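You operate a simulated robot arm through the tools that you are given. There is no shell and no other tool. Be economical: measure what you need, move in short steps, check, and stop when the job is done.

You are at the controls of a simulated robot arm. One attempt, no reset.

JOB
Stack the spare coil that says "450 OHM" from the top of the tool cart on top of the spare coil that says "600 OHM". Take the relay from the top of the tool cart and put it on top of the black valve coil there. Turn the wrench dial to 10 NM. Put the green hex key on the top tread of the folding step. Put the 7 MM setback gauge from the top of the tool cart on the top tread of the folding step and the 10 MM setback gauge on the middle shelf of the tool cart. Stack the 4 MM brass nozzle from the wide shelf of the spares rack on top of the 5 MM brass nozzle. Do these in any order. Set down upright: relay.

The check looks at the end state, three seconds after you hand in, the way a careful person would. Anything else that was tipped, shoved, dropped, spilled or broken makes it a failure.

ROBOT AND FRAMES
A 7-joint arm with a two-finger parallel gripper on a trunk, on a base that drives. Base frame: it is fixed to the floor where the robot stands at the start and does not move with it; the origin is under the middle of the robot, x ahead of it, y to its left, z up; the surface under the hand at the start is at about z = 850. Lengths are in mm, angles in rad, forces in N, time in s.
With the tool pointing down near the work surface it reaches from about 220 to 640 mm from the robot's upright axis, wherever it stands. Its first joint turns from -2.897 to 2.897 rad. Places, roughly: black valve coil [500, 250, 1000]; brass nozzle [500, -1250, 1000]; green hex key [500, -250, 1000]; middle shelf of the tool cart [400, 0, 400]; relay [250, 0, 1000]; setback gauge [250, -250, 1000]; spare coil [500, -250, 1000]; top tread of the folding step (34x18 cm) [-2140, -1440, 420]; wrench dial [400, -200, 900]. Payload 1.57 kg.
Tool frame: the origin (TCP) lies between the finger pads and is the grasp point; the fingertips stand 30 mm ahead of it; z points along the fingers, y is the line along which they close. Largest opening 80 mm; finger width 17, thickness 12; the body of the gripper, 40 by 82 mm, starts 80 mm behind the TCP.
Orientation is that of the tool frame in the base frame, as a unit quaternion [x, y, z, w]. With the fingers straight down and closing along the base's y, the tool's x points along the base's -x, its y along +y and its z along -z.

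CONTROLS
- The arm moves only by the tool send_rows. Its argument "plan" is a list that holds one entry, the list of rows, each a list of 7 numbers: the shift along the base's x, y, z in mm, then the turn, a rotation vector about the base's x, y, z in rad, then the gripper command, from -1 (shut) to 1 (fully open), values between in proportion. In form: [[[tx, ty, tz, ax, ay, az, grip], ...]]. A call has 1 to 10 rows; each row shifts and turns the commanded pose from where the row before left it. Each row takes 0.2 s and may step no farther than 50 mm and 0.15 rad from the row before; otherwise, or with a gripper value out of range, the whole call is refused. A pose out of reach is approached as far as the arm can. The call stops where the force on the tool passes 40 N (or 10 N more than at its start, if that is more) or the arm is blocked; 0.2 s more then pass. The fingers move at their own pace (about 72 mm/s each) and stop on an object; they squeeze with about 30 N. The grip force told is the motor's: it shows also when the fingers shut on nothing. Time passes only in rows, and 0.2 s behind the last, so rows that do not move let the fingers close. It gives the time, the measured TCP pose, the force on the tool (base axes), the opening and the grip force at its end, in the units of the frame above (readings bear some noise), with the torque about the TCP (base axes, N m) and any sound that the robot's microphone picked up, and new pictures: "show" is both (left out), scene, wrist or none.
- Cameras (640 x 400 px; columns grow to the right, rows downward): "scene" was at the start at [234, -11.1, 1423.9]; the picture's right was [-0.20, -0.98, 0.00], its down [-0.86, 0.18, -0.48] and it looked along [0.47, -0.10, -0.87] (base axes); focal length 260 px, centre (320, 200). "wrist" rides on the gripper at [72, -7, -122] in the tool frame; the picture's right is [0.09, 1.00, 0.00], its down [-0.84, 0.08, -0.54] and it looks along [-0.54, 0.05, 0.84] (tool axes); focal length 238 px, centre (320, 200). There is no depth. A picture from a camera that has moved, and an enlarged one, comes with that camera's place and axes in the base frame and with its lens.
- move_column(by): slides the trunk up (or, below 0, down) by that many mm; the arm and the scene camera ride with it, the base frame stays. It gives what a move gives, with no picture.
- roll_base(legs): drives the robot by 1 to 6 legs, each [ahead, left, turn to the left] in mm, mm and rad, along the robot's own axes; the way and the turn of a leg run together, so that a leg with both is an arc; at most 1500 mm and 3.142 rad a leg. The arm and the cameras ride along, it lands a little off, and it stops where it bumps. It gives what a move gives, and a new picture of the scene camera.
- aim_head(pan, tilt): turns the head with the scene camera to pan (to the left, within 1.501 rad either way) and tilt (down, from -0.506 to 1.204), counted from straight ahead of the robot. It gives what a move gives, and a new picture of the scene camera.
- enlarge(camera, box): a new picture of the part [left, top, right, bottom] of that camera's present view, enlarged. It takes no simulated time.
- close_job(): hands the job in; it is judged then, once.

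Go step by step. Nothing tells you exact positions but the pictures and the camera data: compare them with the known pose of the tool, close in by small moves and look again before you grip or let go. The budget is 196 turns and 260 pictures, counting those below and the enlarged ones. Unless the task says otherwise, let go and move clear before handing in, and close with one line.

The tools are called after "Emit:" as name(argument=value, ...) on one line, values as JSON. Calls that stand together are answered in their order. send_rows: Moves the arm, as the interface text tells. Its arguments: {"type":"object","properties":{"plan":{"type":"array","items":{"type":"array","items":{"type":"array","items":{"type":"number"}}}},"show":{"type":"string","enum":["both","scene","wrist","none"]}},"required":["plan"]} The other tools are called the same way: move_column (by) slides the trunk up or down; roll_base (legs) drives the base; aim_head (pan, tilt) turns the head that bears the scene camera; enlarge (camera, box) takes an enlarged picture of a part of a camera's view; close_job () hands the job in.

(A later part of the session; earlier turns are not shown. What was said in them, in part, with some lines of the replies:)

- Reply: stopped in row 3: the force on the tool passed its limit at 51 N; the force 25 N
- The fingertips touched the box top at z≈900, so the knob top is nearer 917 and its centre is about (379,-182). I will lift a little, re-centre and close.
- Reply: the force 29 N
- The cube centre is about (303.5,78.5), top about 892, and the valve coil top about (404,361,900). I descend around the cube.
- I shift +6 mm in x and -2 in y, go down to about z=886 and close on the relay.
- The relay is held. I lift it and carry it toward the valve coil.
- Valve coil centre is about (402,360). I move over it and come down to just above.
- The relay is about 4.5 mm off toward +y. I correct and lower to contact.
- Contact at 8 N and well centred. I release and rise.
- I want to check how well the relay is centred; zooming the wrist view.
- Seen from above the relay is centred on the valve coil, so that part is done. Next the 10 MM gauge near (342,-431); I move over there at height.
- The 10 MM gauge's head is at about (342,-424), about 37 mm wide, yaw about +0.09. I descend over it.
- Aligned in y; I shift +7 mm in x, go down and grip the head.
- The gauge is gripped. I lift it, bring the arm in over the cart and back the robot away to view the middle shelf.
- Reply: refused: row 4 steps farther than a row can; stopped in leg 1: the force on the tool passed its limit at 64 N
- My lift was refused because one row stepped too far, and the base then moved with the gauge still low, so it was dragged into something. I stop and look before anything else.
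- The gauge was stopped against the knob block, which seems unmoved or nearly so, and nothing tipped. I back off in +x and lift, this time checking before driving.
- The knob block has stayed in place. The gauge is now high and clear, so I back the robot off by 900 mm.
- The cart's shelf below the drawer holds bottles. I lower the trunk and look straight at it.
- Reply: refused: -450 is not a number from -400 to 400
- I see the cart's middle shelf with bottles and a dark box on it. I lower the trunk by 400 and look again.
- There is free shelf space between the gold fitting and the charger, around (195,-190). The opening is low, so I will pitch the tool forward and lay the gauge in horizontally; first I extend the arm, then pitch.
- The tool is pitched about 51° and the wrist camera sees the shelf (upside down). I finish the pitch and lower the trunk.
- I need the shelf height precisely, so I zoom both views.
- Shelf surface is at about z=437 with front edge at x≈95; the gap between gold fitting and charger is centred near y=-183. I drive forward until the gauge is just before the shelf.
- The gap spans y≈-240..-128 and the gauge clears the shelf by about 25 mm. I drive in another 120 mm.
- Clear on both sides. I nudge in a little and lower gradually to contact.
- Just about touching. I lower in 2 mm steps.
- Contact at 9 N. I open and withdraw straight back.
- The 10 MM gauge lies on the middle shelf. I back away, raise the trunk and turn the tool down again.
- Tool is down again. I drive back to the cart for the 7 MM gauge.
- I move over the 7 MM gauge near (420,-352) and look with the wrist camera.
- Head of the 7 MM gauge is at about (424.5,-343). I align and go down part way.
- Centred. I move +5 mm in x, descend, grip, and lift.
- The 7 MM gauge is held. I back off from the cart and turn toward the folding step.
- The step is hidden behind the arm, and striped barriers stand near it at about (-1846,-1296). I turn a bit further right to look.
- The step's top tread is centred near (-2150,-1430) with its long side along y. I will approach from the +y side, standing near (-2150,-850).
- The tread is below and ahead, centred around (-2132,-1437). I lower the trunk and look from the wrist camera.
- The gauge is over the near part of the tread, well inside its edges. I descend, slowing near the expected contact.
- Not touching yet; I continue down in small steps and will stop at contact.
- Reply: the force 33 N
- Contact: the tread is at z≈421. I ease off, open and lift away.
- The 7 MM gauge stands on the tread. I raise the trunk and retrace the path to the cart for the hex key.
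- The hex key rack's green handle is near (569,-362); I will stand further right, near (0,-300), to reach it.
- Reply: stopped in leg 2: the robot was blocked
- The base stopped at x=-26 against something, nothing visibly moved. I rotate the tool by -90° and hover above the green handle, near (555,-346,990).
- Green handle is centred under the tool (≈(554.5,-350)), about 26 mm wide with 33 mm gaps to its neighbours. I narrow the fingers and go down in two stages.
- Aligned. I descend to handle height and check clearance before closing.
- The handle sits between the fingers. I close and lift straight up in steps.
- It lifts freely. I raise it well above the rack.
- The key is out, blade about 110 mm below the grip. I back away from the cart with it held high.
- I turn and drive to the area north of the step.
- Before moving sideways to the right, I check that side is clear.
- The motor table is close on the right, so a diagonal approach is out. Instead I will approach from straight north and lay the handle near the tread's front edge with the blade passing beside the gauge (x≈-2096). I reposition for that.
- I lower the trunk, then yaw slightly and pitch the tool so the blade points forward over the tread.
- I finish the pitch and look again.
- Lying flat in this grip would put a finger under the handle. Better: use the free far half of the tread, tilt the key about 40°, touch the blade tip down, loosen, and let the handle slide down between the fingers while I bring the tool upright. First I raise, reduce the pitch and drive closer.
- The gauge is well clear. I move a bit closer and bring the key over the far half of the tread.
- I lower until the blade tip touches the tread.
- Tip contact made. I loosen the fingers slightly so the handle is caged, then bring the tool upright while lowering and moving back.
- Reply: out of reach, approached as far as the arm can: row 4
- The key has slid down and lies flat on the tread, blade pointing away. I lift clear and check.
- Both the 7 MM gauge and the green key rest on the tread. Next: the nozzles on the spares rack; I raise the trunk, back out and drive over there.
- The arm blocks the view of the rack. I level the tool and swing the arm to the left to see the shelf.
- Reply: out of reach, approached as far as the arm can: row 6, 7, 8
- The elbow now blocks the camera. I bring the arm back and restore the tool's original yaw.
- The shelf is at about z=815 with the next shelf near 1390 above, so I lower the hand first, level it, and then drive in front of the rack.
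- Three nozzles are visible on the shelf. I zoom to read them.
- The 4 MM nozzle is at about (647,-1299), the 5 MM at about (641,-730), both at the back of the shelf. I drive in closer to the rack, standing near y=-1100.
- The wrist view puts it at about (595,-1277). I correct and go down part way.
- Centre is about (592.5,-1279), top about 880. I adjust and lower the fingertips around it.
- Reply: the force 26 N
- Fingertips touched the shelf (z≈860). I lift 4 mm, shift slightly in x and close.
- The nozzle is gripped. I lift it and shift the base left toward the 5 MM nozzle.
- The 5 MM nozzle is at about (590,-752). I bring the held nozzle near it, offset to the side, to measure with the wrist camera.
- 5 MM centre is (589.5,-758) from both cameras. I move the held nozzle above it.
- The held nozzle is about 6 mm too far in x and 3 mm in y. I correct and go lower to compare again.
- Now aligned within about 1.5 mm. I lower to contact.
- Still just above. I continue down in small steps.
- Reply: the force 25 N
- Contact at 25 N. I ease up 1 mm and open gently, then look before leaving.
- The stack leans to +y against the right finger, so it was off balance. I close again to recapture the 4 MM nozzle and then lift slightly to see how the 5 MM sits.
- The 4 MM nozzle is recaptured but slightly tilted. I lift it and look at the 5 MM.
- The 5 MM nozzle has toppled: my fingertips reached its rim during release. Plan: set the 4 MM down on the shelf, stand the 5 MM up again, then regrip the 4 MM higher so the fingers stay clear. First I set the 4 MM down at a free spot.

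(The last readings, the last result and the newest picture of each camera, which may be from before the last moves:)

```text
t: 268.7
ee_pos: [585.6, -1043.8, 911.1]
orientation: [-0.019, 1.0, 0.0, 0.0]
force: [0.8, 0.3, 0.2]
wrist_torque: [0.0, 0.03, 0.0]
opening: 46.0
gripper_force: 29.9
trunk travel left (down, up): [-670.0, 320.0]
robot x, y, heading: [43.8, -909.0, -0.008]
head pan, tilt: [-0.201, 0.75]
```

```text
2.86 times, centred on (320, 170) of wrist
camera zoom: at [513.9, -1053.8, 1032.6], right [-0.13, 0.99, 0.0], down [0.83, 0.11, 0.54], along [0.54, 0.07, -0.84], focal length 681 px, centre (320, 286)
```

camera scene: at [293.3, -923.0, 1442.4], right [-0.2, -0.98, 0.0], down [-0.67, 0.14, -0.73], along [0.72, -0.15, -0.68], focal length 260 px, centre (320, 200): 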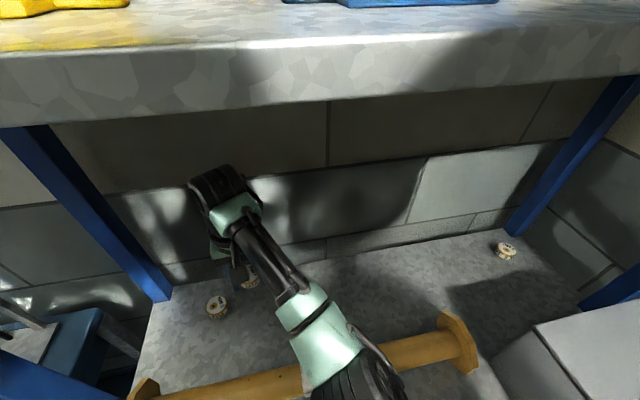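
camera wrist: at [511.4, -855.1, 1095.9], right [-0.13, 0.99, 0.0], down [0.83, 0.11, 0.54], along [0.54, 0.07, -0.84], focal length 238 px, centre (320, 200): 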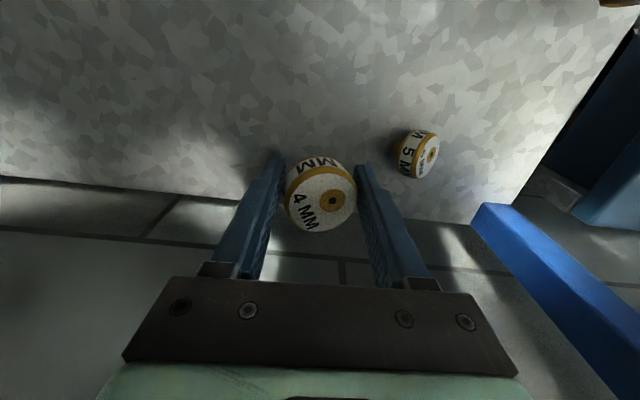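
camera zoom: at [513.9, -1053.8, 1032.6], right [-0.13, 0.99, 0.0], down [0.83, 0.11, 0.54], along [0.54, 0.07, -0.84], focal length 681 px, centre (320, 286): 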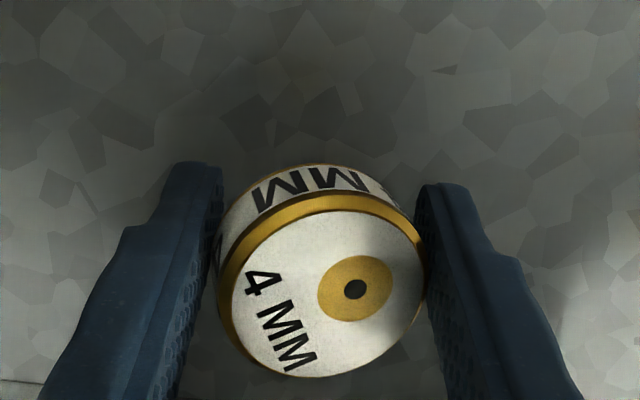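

It leans about 10° toward +y in the grip; I rotate the tool to stand it upright, lower it onto the shelf and release gently.

Emit:
send_rows(plan=[[[0, 0, 0, 0.09, 0, 0, -1], [0, 0, 0, 0.08, 0, 0, -1], [0, 0, -12, 0, 0, 0, -1], [0, 0, -3, 0, 0, 0, -1], [0, 0, -2, 0, 0, 0, -1], [0, 0, 0, 0, 0, 0, -1]]], show="none")

Emit:
enlarge(camera="wrist", box=[240, 100, 400, 240])

```text
t: 270.1
ee_pos: [584.7, -1044.9, 895.1]
orientation: [-0.018, 0.996, 0.085, 0.003]
force: [0.6, 2.7, 8.1]
wrist_torque: [-0.23, 0.03, -0.01]
opening: 46.2
gripper_force: 30.5
trunk travel left (down, up): [-670.0, 320.0]
robot x, y, heading: [40.0, -907.4, -0.007]
head pan, tilt: [-0.201, 0.75]
```

```text
2.86 times, centred on (320, 170) of wrist
camera zoom: at [511.6, -1075.1, 1013.7], right [-0.13, 0.98, 0.17], down [0.83, 0.01, 0.56], along [0.54, 0.21, -0.81], focal length 681 px, centre (320, 286)
```

zoom: 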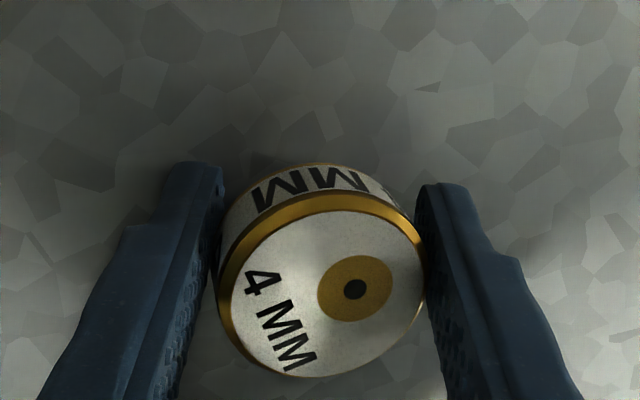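

A fingertip is what touches now. I return the tool to vertical and let the nozzle settle upright from the slight tilt instead.

Emit:
send_rows(plan=[[[0, 0, 5, -0.09, 0, 0, -1], [0, 0, 0, -0.08, 0, 0, -1], [0, 0, -5, 0, 0, 0, -1], [0, 0, -2, 0, 0, 0, -1], [0, 0, 0, 0, 0, 0, -1]]], show="none")

```text
t: 271.3
ee_pos: [584.6, -1045.4, 891.8]
orientation: [-0.017, 1.0, 0.0, 0.0]
force: [0.1, 0.0, -1.2]
wrist_torque: [0.0, -0.01, -0.03]
opening: 45.6
gripper_force: 29.4
trunk travel left (down, up): [-670.0, 320.0]
robot x, y, heading: [41.5, -908.6, -0.004]
head pan, tilt: [-0.201, 0.75]
```

Emit:
send_rows(plan=[[[0, 0, -1.5, 0, 0, 0, -1], [0, 0, 0, 0, 0, 0, 0.17], [0, 0, 0, 0, 0, 0, 0.2], [0, 0, 0, 0, 0, 0, 0.25], [0, 0, 0, 0, 0, 0, 0.3], [0, 0, 0, 0, 0, 0, 0.3]]], show="none")

Emit:
enlarge(camera="wrist", box=[240, 100, 400, 240])

```text
t: 272.7
ee_pos: [585.8, -1044.0, 890.7]
orientation: [-0.016, 1.0, -0.001, -0.001]
force: [-0.6, -0.4, 0.4]
wrist_torque: [-0.01, 0.01, 0.0]
opening: 52.1
gripper_force: 0.1
trunk travel left (down, up): [-670.0, 320.0]
robot x, y, heading: [41.5, -907.7, -0.005]
head pan, tilt: [-0.201, 0.75]
```

```text
2.86 times, centred on (320, 170) of wrist
camera zoom: at [512.8, -1055.0, 1012.3], right [-0.13, 0.99, 0.0], down [0.83, 0.11, 0.54], along [0.54, 0.07, -0.84], focal length 681 px, centre (320, 286)
```

zoom: 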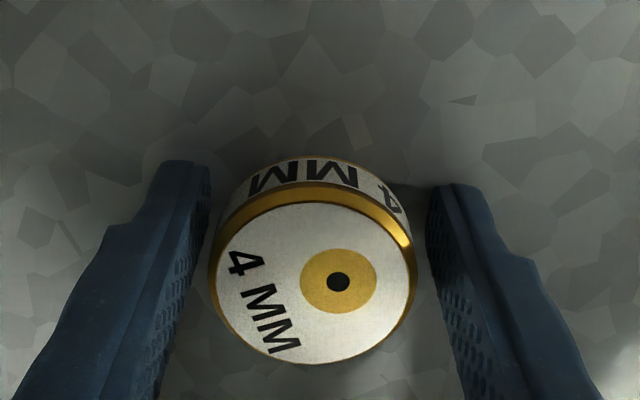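

The 4 MM stands upright on the shelf. I rise, rotate the tool by -90° and go over the toppled 5 MM.

Emit:
send_rows(plan=[[[0, 0, 40, 0, 0, 0, 0.3], [0, 0, 45, 0, 0, 0, 0.4], [0, 30, 10, 0, 0, -0.15, 0.5], [0, 35, 0, 0, 0, -0.15, 0.5], [0, 35, 0, 0, 0, -0.15, 0.5], [0, 35, 0, 0, 0, -0.15, 0.5], [0, 35, 0, 0, 0, -0.15, 0.5], [0, 35, 0, 0, 0, -0.15, 0.5], [0, 35, 0, 0, 0, -0.15, 0.5], [0, 35, 0, 0, 0, -0.15, 0.5]]], show="none")

Emit:
send_rows(plan=[[[0, 10, 0, 0, 0, -0.15, 0.5], [0, 0, 0, 0, 0, -0.15, 0.5], [0, 0, 0, 0, 0, -0.1, 0.5], [0, 0, 0, 0, 0, 0, 0.5]]], show="both")

Emit:
enlarge(camera="wrist", box=[220, 40, 420, 180])

```text
t: 274.9
ee_pos: [581.0, -770.5, 985.3]
orientation: [0.55, 0.835, 0.0, 0.001]
force: [0.5, -0.4, -0.7]
wrist_torque: [-0.02, -0.03, -0.01]
opening: 59.9
gripper_force: 0.2
trunk travel left (down, up): [-670.0, 320.0]
robot x, y, heading: [39.3, -905.8, -0.01]
head pan, tilt: [-0.201, 0.75]
```

```text
t: 275.9
ee_pos: [582.0, -760.5, 984.4]
orientation: [0.705, 0.709, 0.0, 0.0]
force: [-0.4, -0.9, -0.3]
wrist_torque: [0.01, -0.02, -0.01]
opening: 60.1
gripper_force: 0.0
trunk travel left (down, up): [-670.0, 320.0]
robot x, y, heading: [41.4, -907.4, -0.0]
head pan, tilt: [-0.201, 0.75]
camera scene: at [293.3, -923.2, 1442.4], right [-0.2, -0.98, 0.0], down [-0.67, 0.14, -0.73], along [0.72, -0.15, -0.68], focal length 260 px, centre (320, 200)
camera wrist: at [575.1, -689.2, 1106.9], right [1.0, 0.1, 0.0], down [0.08, -0.84, 0.54], along [0.05, -0.54, -0.84], focal length 238 px, centre (320, 200)
```

scene: 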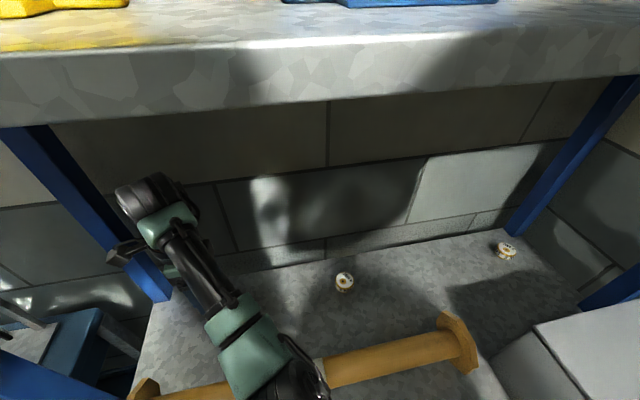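
wrist: 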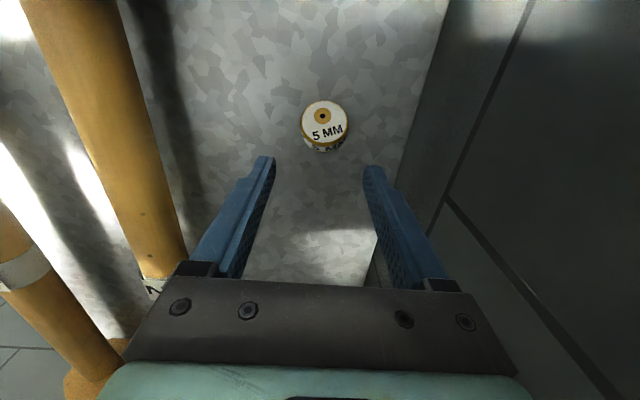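

```text
2.86 times, centred on (320, 110) of wrist
camera zoom: at [575.1, -689.2, 1106.9], right [1.0, 0.1, 0.0], down [0.08, -0.84, 0.54], along [0.05, -0.54, -0.84], focal length 681 px, centre (320, 457)
```

zoom: 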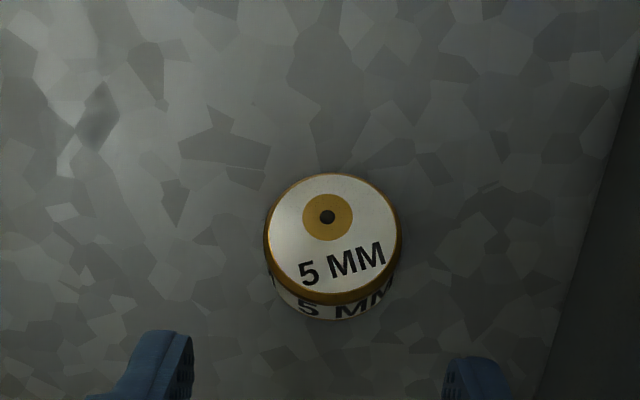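

The 5 MM leans about 31° toward +y. With the fingers closing along x I can grip its rim, then tilt the tool to stand it up. I position at (584,-750) and go down.

Emit:
send_rows(plan=[[[2, 10, -25, 0, 0, 0, 0.5], [0, 0, -30, 0, 0, 0, 0.5], [0, 0, 0, 0, 0, 0, 0.5]]], show="none")

Emit:
enlarge(camera="wrist", box=[220, 80, 420, 220])

```text
t: 276.7
ee_pos: [583.5, -753.7, 930.2]
orientation: [0.705, 0.709, -0.001, 0.001]
force: [-0.3, -0.2, -1.0]
wrist_torque: [-0.02, 0.0, 0.0]
opening: 59.9
gripper_force: 0.0
trunk travel left (down, up): [-670.0, 320.0]
robot x, y, heading: [41.8, -907.8, -0.006]
head pan, tilt: [-0.201, 0.75]
```

```text
2.86 times, centred on (320, 150) of wrist
camera zoom: at [575.6, -681.6, 1052.7], right [1.0, 0.1, 0.0], down [0.08, -0.84, 0.54], along [0.05, -0.54, -0.84], focal length 681 px, centre (320, 343)
```

zoom: 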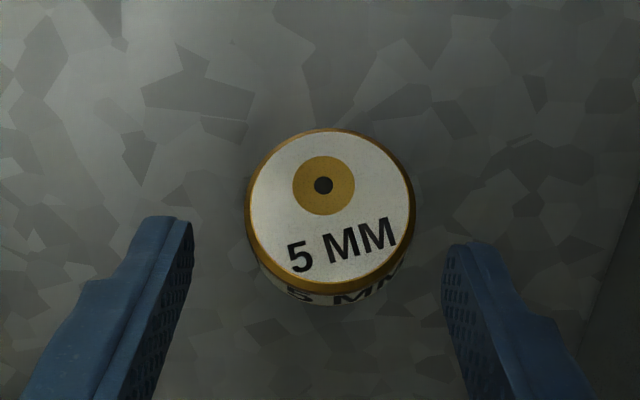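

I fine-tune and lower to grip height, then close on the rim.

Emit:
send_rows(plan=[[[2.5, 4, -20, 0, 0, 0, 0.5], [0, 0, -14, 0, 0, 0, 0.5], [0, 0, 0, 0, 0, 0, 0.25], [0, 0, 0, 0, 0, 0, 0.12], [0, 0, 0, 0, 0, 0, -0.5], [0, 0, 0, 0, 0, 0, -1]]], show="none")

Emit:
enlarge(camera="wrist", box=[220, 100, 420, 240])

```text
t: 278.1
ee_pos: [586.3, -746.8, 894.7]
orientation: [0.705, 0.71, 0.0, 0.0]
force: [0.8, 0.0, -0.3]
wrist_torque: [0.01, -0.01, -0.01]
opening: 43.7
gripper_force: 29.5
trunk travel left (down, up): [-670.0, 320.0]
robot x, y, heading: [40.4, -907.3, -0.007]
head pan, tilt: [-0.201, 0.75]
```

```text
2.86 times, centred on (320, 170) of wrist
camera zoom: at [578.5, -675.6, 1016.6], right [0.99, 0.1, 0.0], down [0.08, -0.84, 0.54], along [0.05, -0.54, -0.84], focal length 681 px, centre (320, 286)
```

zoom: 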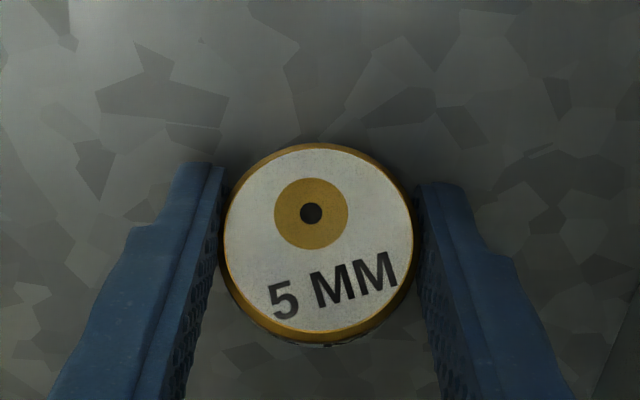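

Gripped; the face normal confirms about 31° lean. I lift slightly and rotate the tool +31° about x to stand the nozzle upright.

Emit:
send_rows(plan=[[[0, 0, 25, 0, 0, 0, -1], [0, 0, 0, 0.14, 0, 0, -1], [0, 0, 0, 0.14, 0, 0, -1], [0, 0, 0, 0.14, 0, 0, -1], [0, 0, 0, 0.12, 0, 0, -1], [0, 0, 0, 0, 0, 0, -1]]], show="both")

Emit:
enlarge(camera="scene", box=[170, 240, 270, 330])

```text
t: 279.5
ee_pos: [589.6, -745.1, 921.5]
orientation: [0.679, 0.684, 0.19, -0.188]
force: [-0.8, 0.4, -1.7]
wrist_torque: [0.0, 0.0, 0.01]
opening: 43.3
gripper_force: 30.5
trunk travel left (down, up): [-670.0, 320.0]
robot x, y, heading: [41.2, -908.4, -0.002]
head pan, tilt: [-0.201, 0.75]
camera scene: at [293.3, -922.9, 1442.4], right [-0.2, -0.98, 0.0], down [-0.67, 0.14, -0.73], along [0.72, -0.15, -0.68], focal length 260 px, centre (320, 200)
camera wrist: at [580.9, -747.9, 1062.8], right [1.0, 0.08, 0.05], down [0.08, -1.0, 0.03], along [0.05, -0.03, -1.0], focal length 238 px, centre (320, 200)
```

scene: 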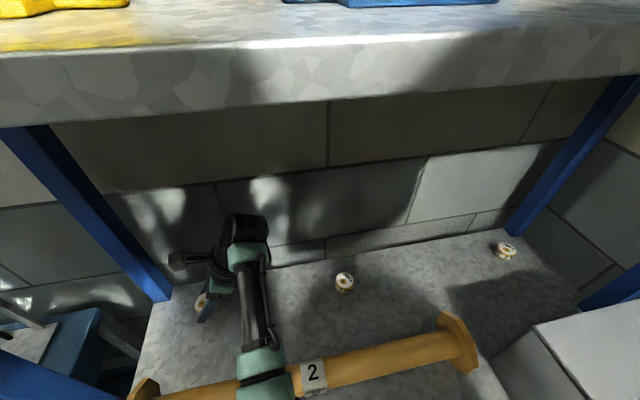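
wrist: 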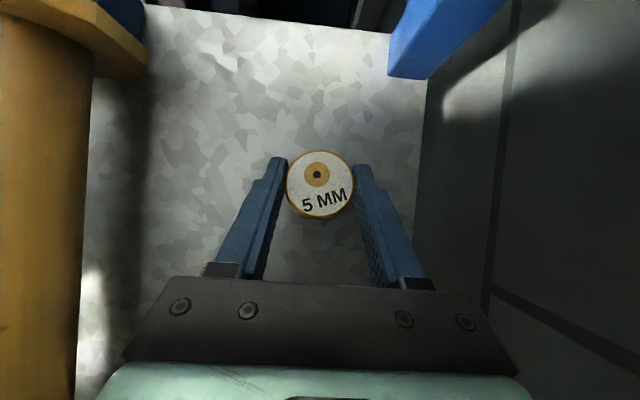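

```text
4.44 times, centred on (220, 285) of scene
camera zoom: at [293.3, -922.9, 1442.4], right [-0.2, -0.98, 0.0], down [-0.67, 0.14, -0.73], along [0.72, -0.15, -0.68], focal length 1157 px, centre (764, -178)
```

zoom: 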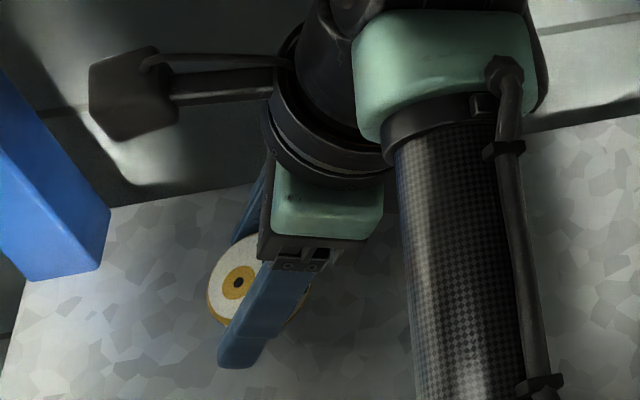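

The camera now looks straight down on the face; I zoom to see any residual tilt.

Emit:
enlarge(camera="wrist", box=[270, 130, 370, 240])

```text
3.64 times, centred on (320, 185) of wrist
camera zoom: at [580.9, -747.9, 1062.8], right [1.0, 0.08, 0.05], down [0.08, -1.0, 0.03], along [0.05, -0.03, -1.0], focal length 867 px, centre (320, 254)
```

zoom: 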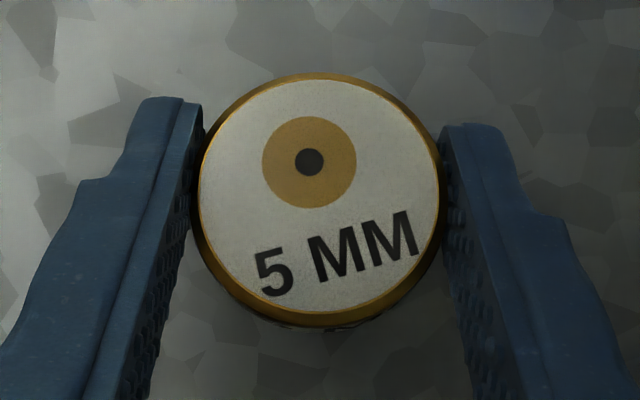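

Nearly perfectly upright. I lower it to the shelf and release gently.

Emit:
send_rows(plan=[[[0, 0, -15, 0, 0, 0, -1], [0, 0, -8, 0, 0, 0, -1], [0, 0, -2, 0, 0, 0, -1], [0, 0, -1.5, 0, 0, 0, -1], [0, 0, 0, 0, 0, 0, -1]]], show="none")

```text
t: 280.7
ee_pos: [588.8, -745.0, 898.2]
orientation: [0.678, 0.685, 0.193, -0.188]
force: [-0.2, 0.3, 15.5]
wrist_torque: [0.06, 0.02, -0.01]
opening: 43.1
gripper_force: 30.1
trunk travel left (down, up): [-670.0, 320.0]
robot x, y, heading: [43.9, -906.2, -0.005]
head pan, tilt: [-0.201, 0.75]
```

Contact. I ease up a little and open in small increments.

Emit:
send_rows(plan=[[[0, 0, 1, 0, 0, 0, -1], [0, 0, 0, 0, 0, 0, -1], [0, 0, 0, 0, 0, 0, 0.12], [0, 0, 0, 0, 0, 0, 0.2], [0, 0, 0, 0, 0, 0, 0.3], [0, 0, 0, 0, 0, 0, 0.45], [0, 0, 0, 0, 0, 0, 0.45]]], show="none")

Emit:
enlarge(camera="wrist", box=[250, 120, 390, 240])

```text
t: 282.3
ee_pos: [588.0, -745.1, 897.1]
orientation: [0.679, 0.685, 0.188, -0.188]
force: [0.6, 0.1, 0.6]
wrist_torque: [-0.03, 0.01, 0.0]
opening: 57.9
gripper_force: 0.1
trunk travel left (down, up): [-670.0, 320.0]
robot x, y, heading: [44.1, -908.5, -0.005]
head pan, tilt: [-0.201, 0.75]
```

```text
3.33 times, centred on (320, 180) of wrist
camera zoom: at [580.4, -746.9, 1037.4], right [0.99, 0.09, 0.05], down [0.08, -1.0, 0.03], along [0.05, -0.03, -1.0], focal length 794 px, centre (320, 267)
```

zoom: 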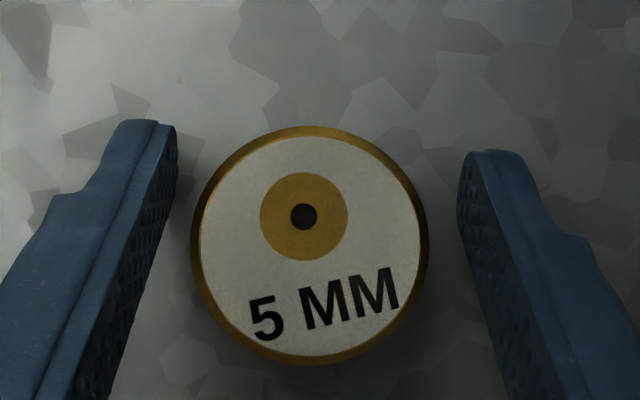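

The 5 MM stands upright again. I keep this tilted tool pose, since the camera looks straight down with it, rise and move to the 4 MM nozzle.

Emit:
send_rows(plan=[[[0, 0, 10, 0, 0, 0, 0.6], [0, 0, 40, 0, 0, 0, 0.6], [0, 0, 30, 0, 0, 0, 0.5], [0, -45, 0, 0, 0, 0, 0.5], [0, -45, 0, 0, 0, 0, 0.5], [0, -45, 0, 0, 0, 0, 0.5], [0, -45, 0, 0, 0, 0, 0.5], [0, -45, 0, 0, 0, 0, 0.5], [0, -45, 0, 0, 0, 0, 0.5], [0, -40, 0, 0, 0, 0, 0.5]]], show="wrist")

Emit:
enlarge(camera="wrist", box=[240, 100, 400, 220])

Emit:
enlarge(camera="scene", box=[170, 250, 270, 330])

```text
t: 284.5
ee_pos: [588.8, -1056.3, 974.2]
orientation: [0.679, 0.684, 0.189, -0.189]
force: [-0.4, -0.3, 0.5]
wrist_torque: [0.0, -0.03, -0.01]
opening: 60.3
gripper_force: 0.0
trunk travel left (down, up): [-670.0, 320.0]
robot x, y, heading: [44.9, -908.0, -0.009]
head pan, tilt: [-0.201, 0.75]
camera wrist: at [580.9, -1058.2, 1115.9], right [1.0, 0.09, 0.05], down [0.08, -1.0, 0.03], along [0.05, -0.03, -1.0], focal length 238 px, centre (320, 200)
```

wrist: 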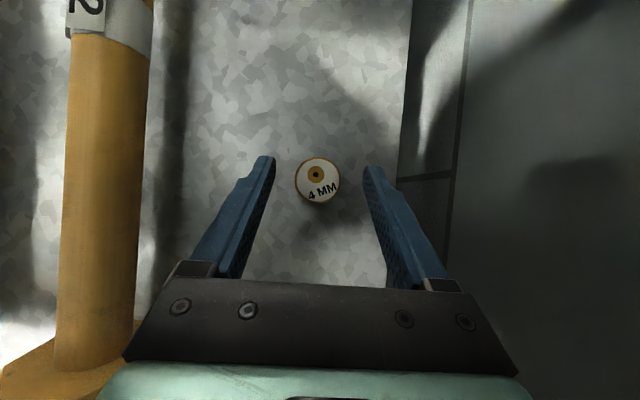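

```text
3.33 times, centred on (320, 160) of wrist
camera zoom: at [580.9, -1058.2, 1115.9], right [1.0, 0.09, 0.05], down [0.08, -1.0, 0.03], along [0.05, -0.03, -1.0], focal length 794 px, centre (320, 333)
```

zoom: 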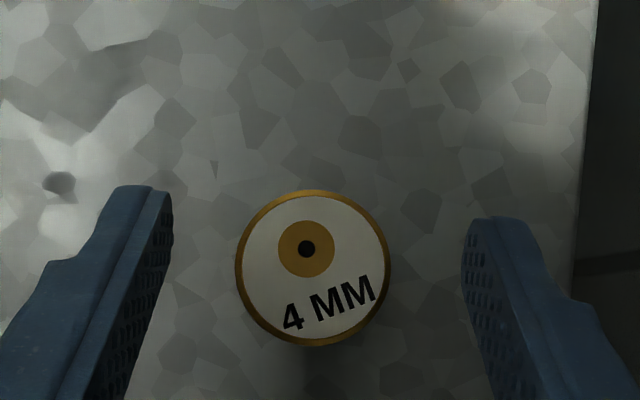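

```text
5.00 times, centred on (220, 290) of scene
camera zoom: at [293.4, -923.5, 1442.4], right [-0.2, -0.98, 0.0], down [-0.67, 0.14, -0.73], along [0.72, -0.15, -0.68], focal length 1302 px, centre (820, -250)
```

zoom: 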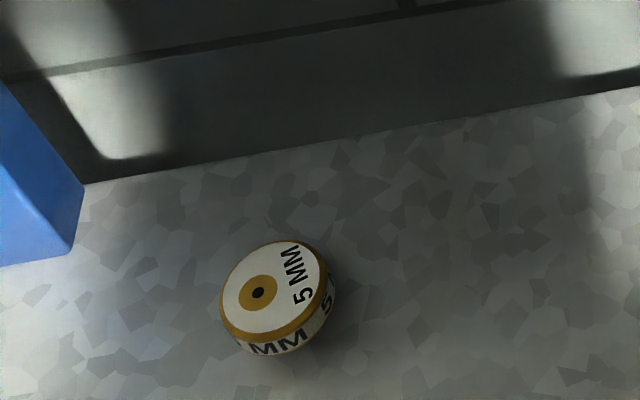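

Both nozzles stand. The 4 MM centre is (588.6,-1046.6). I go down for a high grip, with fingertips about 13 mm above the shelf.

Emit:
send_rows(plan=[[[0, -3, -30, 0, 0, 0, 0.5], [0, 0, -25, 0, 0, 0, 0.5], [0, 0, -16, 0, 0, 0, 0.5], [0, 0, 0, 0, 0, 0, 0.5]]], show="none")

Emit:
enlarge(camera="wrist", box=[240, 100, 400, 220])

Emit:
enlarge(camera="scene", box=[280, 230, 400, 320])

```text
t: 285.5
ee_pos: [589.6, -1056.8, 904.9]
orientation: [0.679, 0.684, 0.19, -0.188]
force: [-0.7, -0.1, -0.1]
wrist_torque: [0.02, 0.01, -0.02]
opening: 60.2
gripper_force: 0.1
trunk travel left (down, up): [-670.0, 320.0]
robot x, y, heading: [38.6, -911.7, -0.009]
head pan, tilt: [-0.201, 0.75]
```

```text
3.33 times, centred on (320, 160) of wrist
camera zoom: at [581.9, -1059.0, 1046.9], right [0.99, 0.09, 0.05], down [0.08, -1.0, 0.04], along [0.05, -0.03, -1.0], focal length 794 px, centre (320, 333)
```

zoom: 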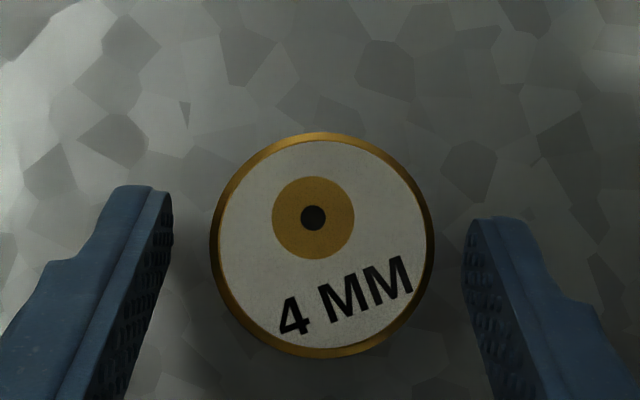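

```text
4.44 times, centred on (340, 275) of scene
camera zoom: at [293.2, -923.0, 1442.4], right [-0.2, -0.98, 0.0], down [-0.67, 0.14, -0.73], along [0.72, -0.15, -0.68], focal length 1157 px, centre (231, -133)
```

zoom: 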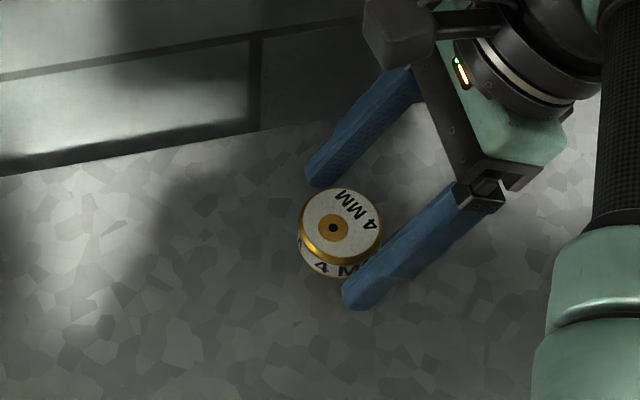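

Well placed. I close gently and lift a few mm.

Emit:
send_rows(plan=[[[0, 0, 0, 0, 0, 0, 0.2], [0, 0, 0, 0, 0, 0, 0.1], [0, 0, 0, 0, 0, 0, -0.5], [0, 0, 0, 0, 0, 0, -1], [0, 0, 20, 0, 0, 0, -1], [0, 0, 0, 0, 0, 0, -1]]], show="none")

Emit:
enlarge(camera="wrist", box=[240, 100, 400, 220])

Emit:
enlarge(camera="scene", box=[280, 230, 400, 320])

```text
t: 286.9
ee_pos: [589.3, -1056.0, 924.2]
orientation: [0.68, 0.683, 0.191, -0.188]
force: [-0.5, -0.3, -0.7]
wrist_torque: [0.01, -0.02, 0.01]
opening: 42.8
gripper_force: 30.0
trunk travel left (down, up): [-670.0, 320.0]
robot x, y, heading: [40.7, -905.9, -0.006]
head pan, tilt: [-0.201, 0.75]
```

```text
3.33 times, centred on (320, 160) of wrist
camera zoom: at [581.8, -1058.7, 1065.1], right [1.0, 0.08, 0.05], down [0.08, -1.0, 0.03], along [0.05, -0.03, -1.0], focal length 794 px, centre (320, 333)
```

zoom: 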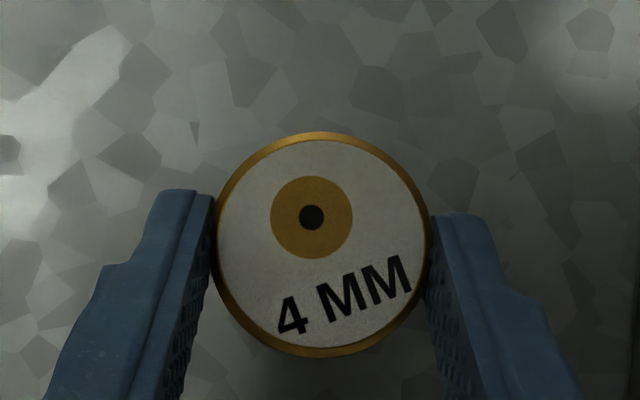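

```text
4.44 times, centred on (340, 275) of scene
camera zoom: at [293.5, -923.2, 1442.3], right [-0.2, -0.98, 0.0], down [-0.67, 0.14, -0.73], along [0.72, -0.15, -0.68], focal length 1157 px, centre (231, -133)
```

zoom: 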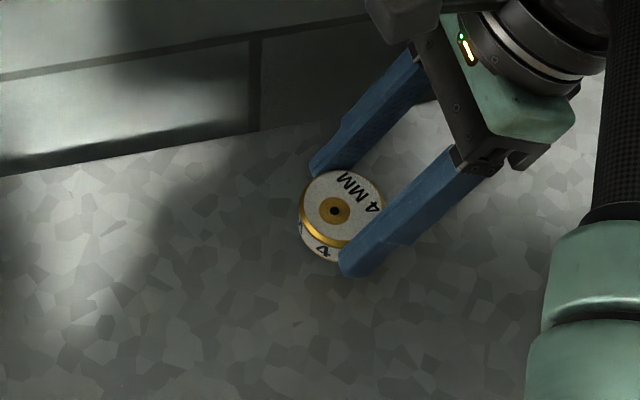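

The 4 MM is held upright with fingertips well above its base. I lift and move toward the 5 MM, stopping short to measure it from above.

Emit:
send_rows(plan=[[[0, 0, 40, 0, 0, 0, -1], [0, 45, 10, 0, 0, 0, -1], [0, 45, 0, 0, 0, 0, -1], [0, 45, 0, 0, 0, 0, -1], [0, 45, 0, 0, 0, 0, -1], [-3, 45, 0, 0, 0, 0, -1], [0, 0, 0, 0, 0, 0, -1]]], show="none")

Emit:
enlarge(camera="wrist", box=[240, 70, 400, 220])

```text
t: 288.5
ee_pos: [581.0, -832.6, 974.0]
orientation: [0.679, 0.683, 0.19, -0.189]
force: [1.1, 1.2, -1.2]
wrist_torque: [-0.02, -0.01, -0.02]
opening: 42.4
gripper_force: 29.7
trunk travel left (down, up): [-670.0, 320.0]
robot x, y, heading: [41.6, -909.0, -0.008]
head pan, tilt: [-0.201, 0.75]
```

```text
2.67 times, centred on (320, 145) of wrist
camera zoom: at [573.6, -835.2, 1115.4], right [1.0, 0.08, 0.05], down [0.08, -1.0, 0.03], along [0.05, -0.03, -1.0], focal length 636 px, centre (320, 347)
```

zoom: 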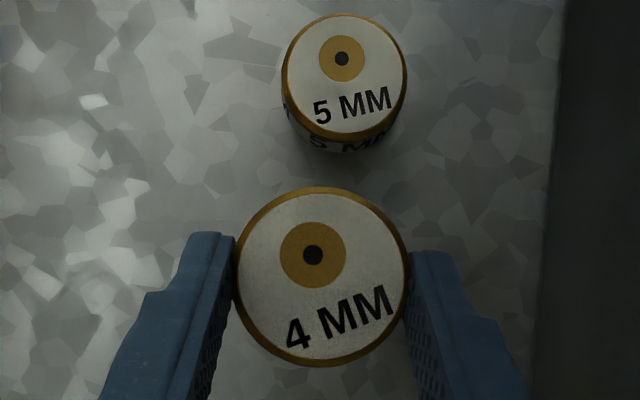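

5 MM at (586,-747.4); the held nozzle at (580.6,-823.2). I move by the difference and come lower.

Emit:
send_rows(plan=[[[2.5, 38, 0, 0, 0, 0, -1], [3, 37.8, 0, 0, 0, 0, -1], [0, 0, -15, 0, 0, 0, -1], [0, 0, 0, 0, 0, 0, -1]]], show="none")

Emit:
enlarge(camera="wrist", box=[240, 100, 400, 240])

Emit:
enlarge(camera="scene", box=[150, 230, 270, 330])

```text
t: 289.5
ee_pos: [589.5, -757.4, 960.5]
orientation: [0.679, 0.684, 0.19, -0.188]
force: [0.9, 0.5, 0.4]
wrist_torque: [0.01, -0.02, 0.03]
opening: 42.7
gripper_force: 29.5
trunk travel left (down, up): [-670.0, 320.0]
robot x, y, heading: [43.0, -906.3, -0.006]
head pan, tilt: [-0.201, 0.75]
```

```text
2.86 times, centred on (320, 170) of wrist
camera zoom: at [582.1, -759.3, 1101.5], right [1.0, 0.08, 0.05], down [0.08, -1.0, 0.03], along [0.05, -0.03, -1.0], focal length 681 px, centre (320, 286)
```

zoom: 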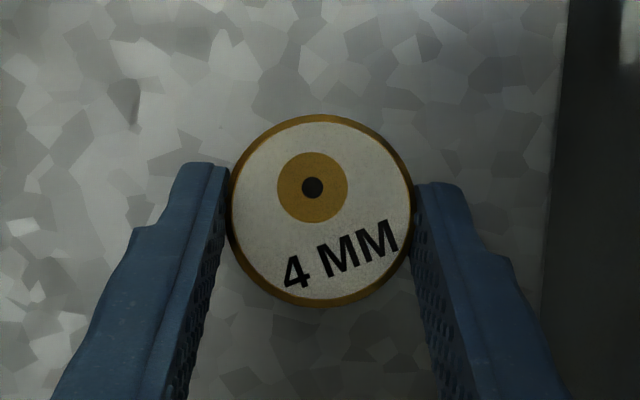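

```text
4.00 times, centred on (210, 280) of scene
camera zoom: at [293.3, -922.9, 1442.4], right [-0.2, -0.98, 0.0], down [-0.67, 0.14, -0.73], along [0.72, -0.15, -0.68], focal length 1041 px, centre (760, -120)
```

zoom: 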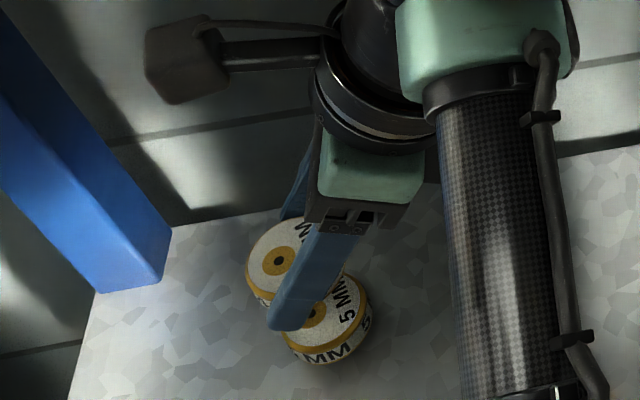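

Both views agree within 2 mm; I shift -1.7 mm in x and lower toward contact.

Emit:
send_rows(plan=[[[-1.7, 0, -8, 0, 0, 0, -1], [0, 0, -8, 0, 0, 0, -1], [0, 0, 0, 0, 0, 0, -1], [0, 0, 0, 0, 0, 0, -1]]], show="none")

Emit:
enlarge(camera="scene", box=[180, 250, 260, 330])

Emit:
enlarge(camera="wrist", box=[240, 100, 400, 240])

```text
t: 290.5
ee_pos: [589.1, -757.6, 945.0]
orientation: [0.678, 0.685, 0.189, -0.188]
force: [-0.1, 0.2, 0.2]
wrist_torque: [-0.03, 0.0, 0.02]
opening: 42.6
gripper_force: 30.2
trunk travel left (down, up): [-670.0, 320.0]
robot x, y, heading: [38.4, -911.0, -0.001]
head pan, tilt: [-0.201, 0.75]
```

```text
5.00 times, centred on (220, 290) of scene
camera zoom: at [293.4, -923.0, 1442.4], right [-0.2, -0.98, 0.0], down [-0.67, 0.14, -0.73], along [0.72, -0.15, -0.68], focal length 1302 px, centre (820, -250)
```

zoom: 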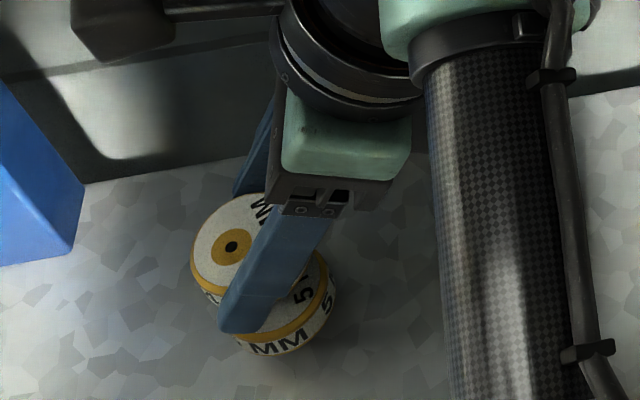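

```text
2.86 times, centred on (320, 170) of wrist
camera zoom: at [581.1, -759.8, 1085.8], right [1.0, 0.09, 0.05], down [0.08, -1.0, 0.03], along [0.05, -0.03, -1.0], focal length 681 px, centre (320, 286)
```

zoom: 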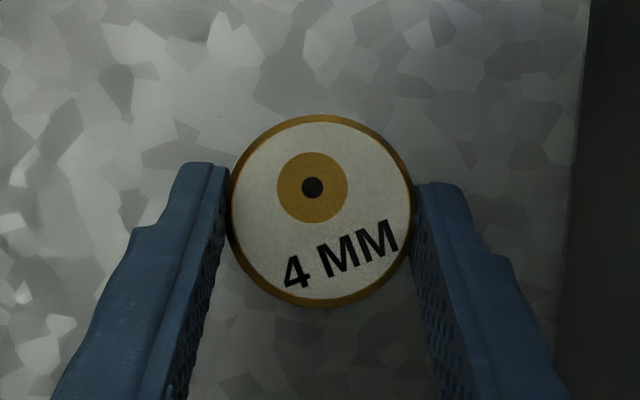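

Bore positions in the scene view match the prediction within about 1 mm. I lower the last few millimetres slowly.

Emit:
send_rows(plan=[[[-0.7, 0, -3, 0, 0, 0, -1], [0, 0, -2, 0, 0, 0, -1], [0, 0, 0, 0, 0, 0, -1]]], show="none")

```text
t: 291.3
ee_pos: [588.6, -756.9, 939.2]
orientation: [0.678, 0.684, 0.19, -0.188]
force: [-1.1, 0.1, 0.3]
wrist_torque: [0.0, 0.0, 0.0]
opening: 42.4
gripper_force: 30.2
trunk travel left (down, up): [-670.0, 320.0]
robot x, y, heading: [43.6, -909.2, -0.001]
head pan, tilt: [-0.201, 0.75]
```

Emit:
send_rows(plan=[[[0, 0, -1, 0, 0, 0, -1], [0, 0, -1, 0, 0, 0, -1], [0, 0, 0, 0, 0, 0, -1]]], show="none")

```text
t: 292.1
ee_pos: [588.9, -757.5, 939.4]
orientation: [0.678, 0.684, 0.191, -0.187]
force: [-1.0, -0.3, 12.1]
wrist_torque: [0.13, 0.1, 0.02]
opening: 42.9
gripper_force: 30.0
trunk travel left (down, up): [-670.0, 320.0]
robot x, y, heading: [45.4, -905.5, -0.005]
head pan, tilt: [-0.201, 0.75]
```

Contact at 12 N. I ease to nearly zero force before opening.

Emit:
send_rows(plan=[[[0, 0, 0.7, 0, 0, 0, -1], [0, 0, 0, 0, 0, 0, -1]]], show="none")

Emit:
enlarge(camera="scene", box=[180, 250, 260, 330])

Emit:
enlarge(camera="wrist", box=[240, 100, 400, 240])

```text
t: 292.7
ee_pos: [589.1, -758.1, 939.2]
orientation: [0.678, 0.684, 0.191, -0.187]
force: [-0.6, 0.4, 15.3]
wrist_torque: [0.15, 0.08, -0.01]
opening: 42.3
gripper_force: 30.1
trunk travel left (down, up): [-670.0, 320.0]
robot x, y, heading: [39.9, -906.4, -0.006]
head pan, tilt: [-0.201, 0.75]
```

```text
5.00 times, centred on (220, 290) of scene
camera zoom: at [291.6, -923.5, 1442.9], right [-0.2, -0.98, 0.0], down [-0.67, 0.14, -0.73], along [0.72, -0.15, -0.68], focal length 1302 px, centre (820, -250)
```

zoom: 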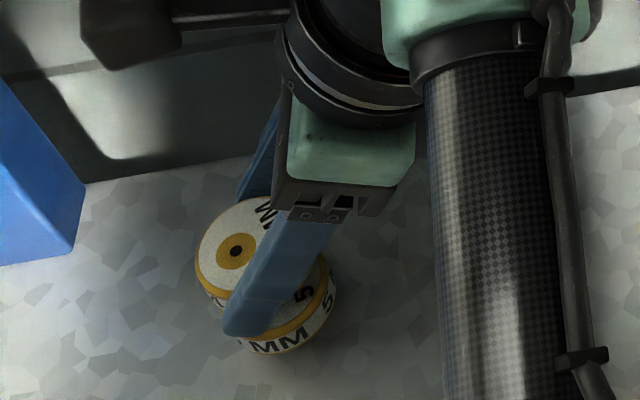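

```text
2.86 times, centred on (320, 170) of wrist
camera zoom: at [580.8, -760.2, 1080.9], right [0.99, 0.09, 0.05], down [0.08, -1.0, 0.03], along [0.06, -0.03, -1.0], focal length 681 px, centre (320, 286)
```

zoom: 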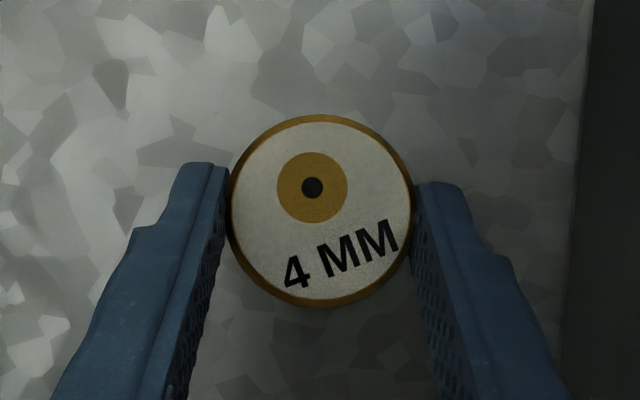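

Still 15 N; I ease up a bit more.

Emit:
send_rows(plan=[[[0, 0, 0.8, 0, 0, 0, -1], [0, 0, 0.4, 0, 0, 0, -1], [0, 0, 0, 0, 0, 0, -1]]], show="none")

```text
t: 293.5
ee_pos: [589.1, -757.9, 940.4]
orientation: [0.679, 0.684, 0.191, -0.186]
force: [2.6, 0.9, 10.9]
wrist_torque: [0.11, -0.1, 0.01]
opening: 42.9
gripper_force: 30.0
trunk travel left (down, up): [-670.0, 320.0]
robot x, y, heading: [42.6, -908.6, -0.005]
head pan, tilt: [-0.201, 0.75]
```

Emit:
send_rows(plan=[[[0, 0, 0.8, 0, 0, 0, -1], [0, 0, 0, 0, 0, 0, -1]]], show="none")

```text
t: 294.1
ee_pos: [588.1, -758.3, 939.7]
orientation: [0.679, 0.684, 0.189, -0.188]
force: [1.0, 1.1, 6.2]
wrist_torque: [0.12, -0.06, -0.02]
opening: 42.5
gripper_force: 30.1
trunk travel left (down, up): [-670.0, 320.0]
robot x, y, heading: [41.5, -908.3, -0.002]
head pan, tilt: [-0.201, 0.75]
```

Emit:
send_rows(plan=[[[0, 0, 0.6, 0, 0, 0, -1], [0, 0, 0, 0, 0, 0, -1], [0, 0, 0, 0, 0, 0, 0.08], [0, 0, 0, 0, 0, 0, 0.1], [0, 0, 0, 0, 0, 0, 0.13], [0, 0, 0, 0, 0, 0, 0.17]]], show="none")

Emit:
enlarge(camera="wrist", box=[240, 100, 400, 240])

Emit:
enlarge(camera="scene", box=[180, 250, 260, 330])

```text
t: 295.5
ee_pos: [588.9, -758.4, 940.0]
orientation: [0.679, 0.684, 0.189, -0.187]
force: [-0.2, 0.4, -0.3]
wrist_torque: [-0.01, -0.01, 0.03]
opening: 46.8
gripper_force: 0.1
trunk travel left (down, up): [-670.0, 320.0]
robot x, y, heading: [42.6, -906.5, 0.0]
head pan, tilt: [-0.201, 0.75]
```

```text
2.86 times, centred on (320, 170) of wrist
camera zoom: at [580.8, -759.6, 1081.3], right [0.99, 0.09, 0.05], down [0.08, -1.0, 0.03], along [0.05, -0.03, -1.0], focal length 681 px, centre (320, 286)
```

zoom: 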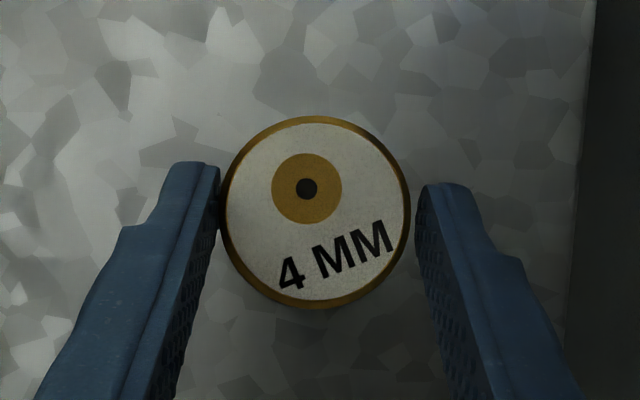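

```text
5.00 times, centred on (220, 290) of scene
camera zoom: at [293.3, -923.1, 1442.4], right [-0.2, -0.98, 0.0], down [-0.67, 0.14, -0.73], along [0.72, -0.15, -0.68], focal length 1302 px, centre (820, -250)
```

zoom: 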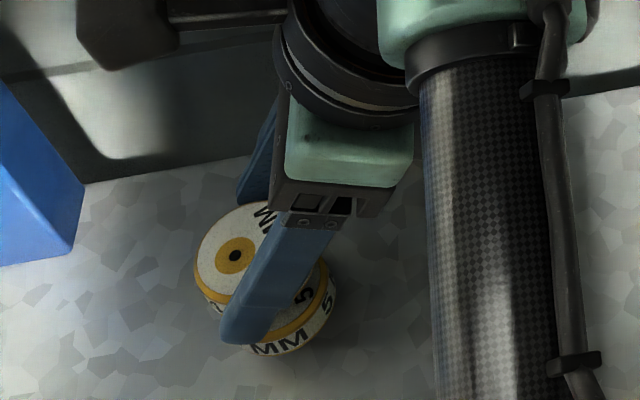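

Upright so far but close to the -x finger. I open a bit more and see whether it stays.

Emit:
send_rows(plan=[[[0, 0, 0, 0, 0, 0, 0.2], [0, 0, 0, 0, 0, 0, 0.23]]], show="none")

Emit:
enlarge(camera="wrist", box=[240, 100, 400, 240])

```text
t: 296.1
ee_pos: [589.0, -757.6, 939.7]
orientation: [0.679, 0.684, 0.19, -0.188]
force: [-0.7, -0.8, 0.7]
wrist_torque: [0.0, 0.03, 0.0]
opening: 49.2
gripper_force: 0.1
trunk travel left (down, up): [-670.0, 320.0]
robot x, y, heading: [44.2, -905.7, -0.003]
head pan, tilt: [-0.201, 0.75]
```

```text
2.86 times, centred on (320, 170) of wrist
camera zoom: at [580.9, -759.6, 1081.3], right [0.99, 0.09, 0.05], down [0.08, -1.0, 0.03], along [0.05, -0.03, -1.0], focal length 681 px, centre (320, 286)
```

zoom: 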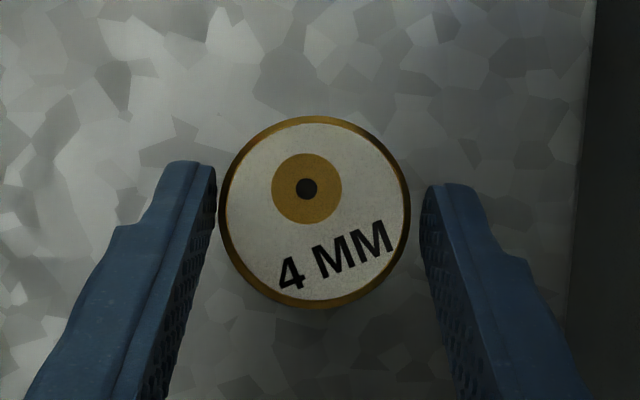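

It stays put, free of both fingers. I open wider and withdraw upward.

Emit:
send_rows(plan=[[[0, 0, 0, 0, 0, 0, 0.35], [0, 0, 0, 0, 0, 0, 0.5], [0, -3, 6, 0, 0, 0, 0.5], [0, -10, 18, 0, 0, 0, 0.5], [0, -20, 35, 0, 0, 0, 0.5], [0, -25, 40, 0, 0, 0, 0.5], [0, -45, 0, 0, 0, 0, 0.5], [0, -45, 0, 0, 0, 0, 0.5]]], show="wrist")

Emit:
enlarge(camera="scene", box=[180, 250, 260, 330])

```text
t: 297.9
ee_pos: [587.5, -907.6, 1038.3]
orientation: [0.678, 0.684, 0.19, -0.189]
force: [0.8, 0.3, 0.1]
wrist_torque: [0.01, 0.01, -0.01]
opening: 59.9
gripper_force: 0.0
trunk travel left (down, up): [-670.0, 320.0]
robot x, y, heading: [42.7, -904.7, -0.005]
head pan, tilt: [-0.201, 0.75]
camera wrist: at [579.6, -909.0, 1179.9], right [0.99, 0.09, 0.05], down [0.08, -1.0, 0.03], along [0.05, -0.03, -1.0], focal length 238 px, centre (320, 200)
```

wrist: 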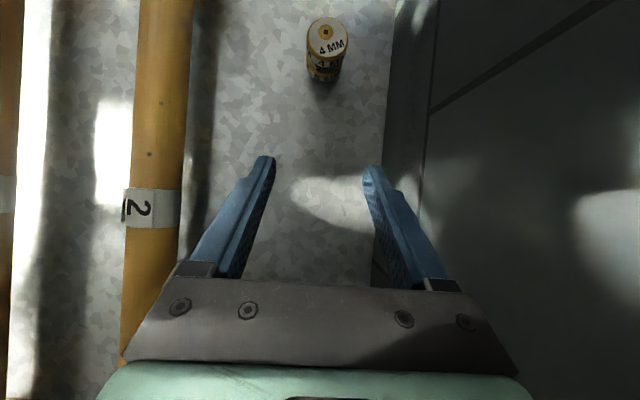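

```text
5.00 times, centred on (220, 290) of scene
camera zoom: at [293.1, -924.0, 1442.4], right [-0.2, -0.98, 0.0], down [-0.67, 0.14, -0.73], along [0.72, -0.15, -0.68], focal length 1302 px, centre (820, -250)
```

zoom: 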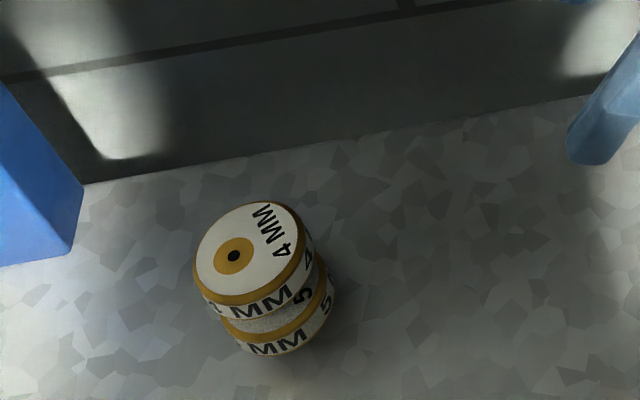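

The nozzle stack stands on its own. I take a last look at the cart from here.

Emit:
aim_head(pan=1.1, tilt=0.75)

Emit:
enlarge(camera="scene", box=[100, 60, 500, 340])

```text
t: 299.3
ee_pos: [588.0, -906.1, 1038.3]
orientation: [0.679, 0.684, 0.189, -0.188]
force: [0.7, 0.4, -0.6]
wrist_torque: [0.0, 0.0, -0.01]
opening: 59.9
gripper_force: 0.0
trunk travel left (down, up): [-670.0, 320.0]
robot x, y, heading: [40.9, -904.9, -0.004]
head pan, tilt: [1.1, 0.75]
camera scene: at [250.3, -832.5, 1442.4], right [0.89, -0.46, 0.0], down [-0.31, -0.61, -0.73], along [0.34, 0.65, -0.68], focal length 260 px, centre (320, 200)
```

scene: 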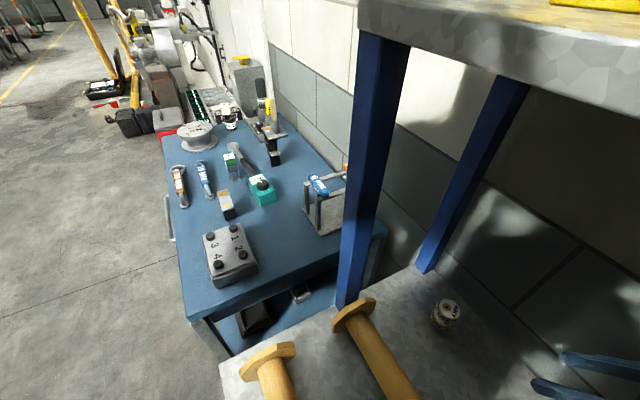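

```text
1.43 times, centred on (300, 200) of scene
camera zoom: at [250.3, -832.5, 1442.4], right [0.89, -0.46, 0.0], down [-0.31, -0.61, -0.73], along [0.34, 0.65, -0.68], focal length 372 px, centre (349, 200)
```

zoom: 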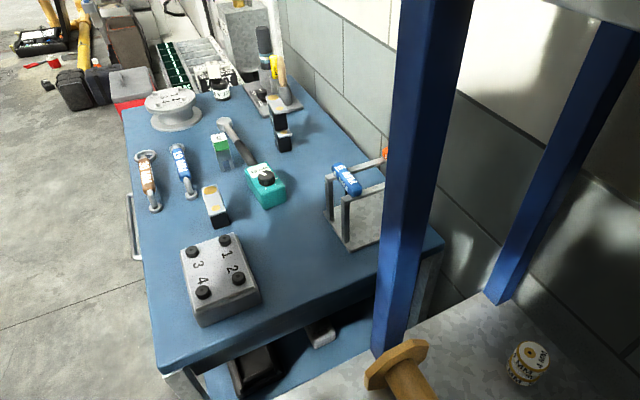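

The coil stack, relay, gauges, knob block and nozzle stack are all standing as intended, and the gripper is empty and clear. I hand the job in.

Emit:
close_job()

```text
The job is handed in.
```

All seven placements are done and the job is handed in: coil stack, relay upright on the black valve coil, dial at 10 NM, hex key and 7 MM gauge on the step, 10 MM gauge lying on the middle shelf, and 4 MM nozzle on the 5 MM. Two slips on the way: the 10 MM gauge was dragged about 60 mm into the knob block, which did not visibly move, and the 5 MM nozzle toppled and was stood up again.
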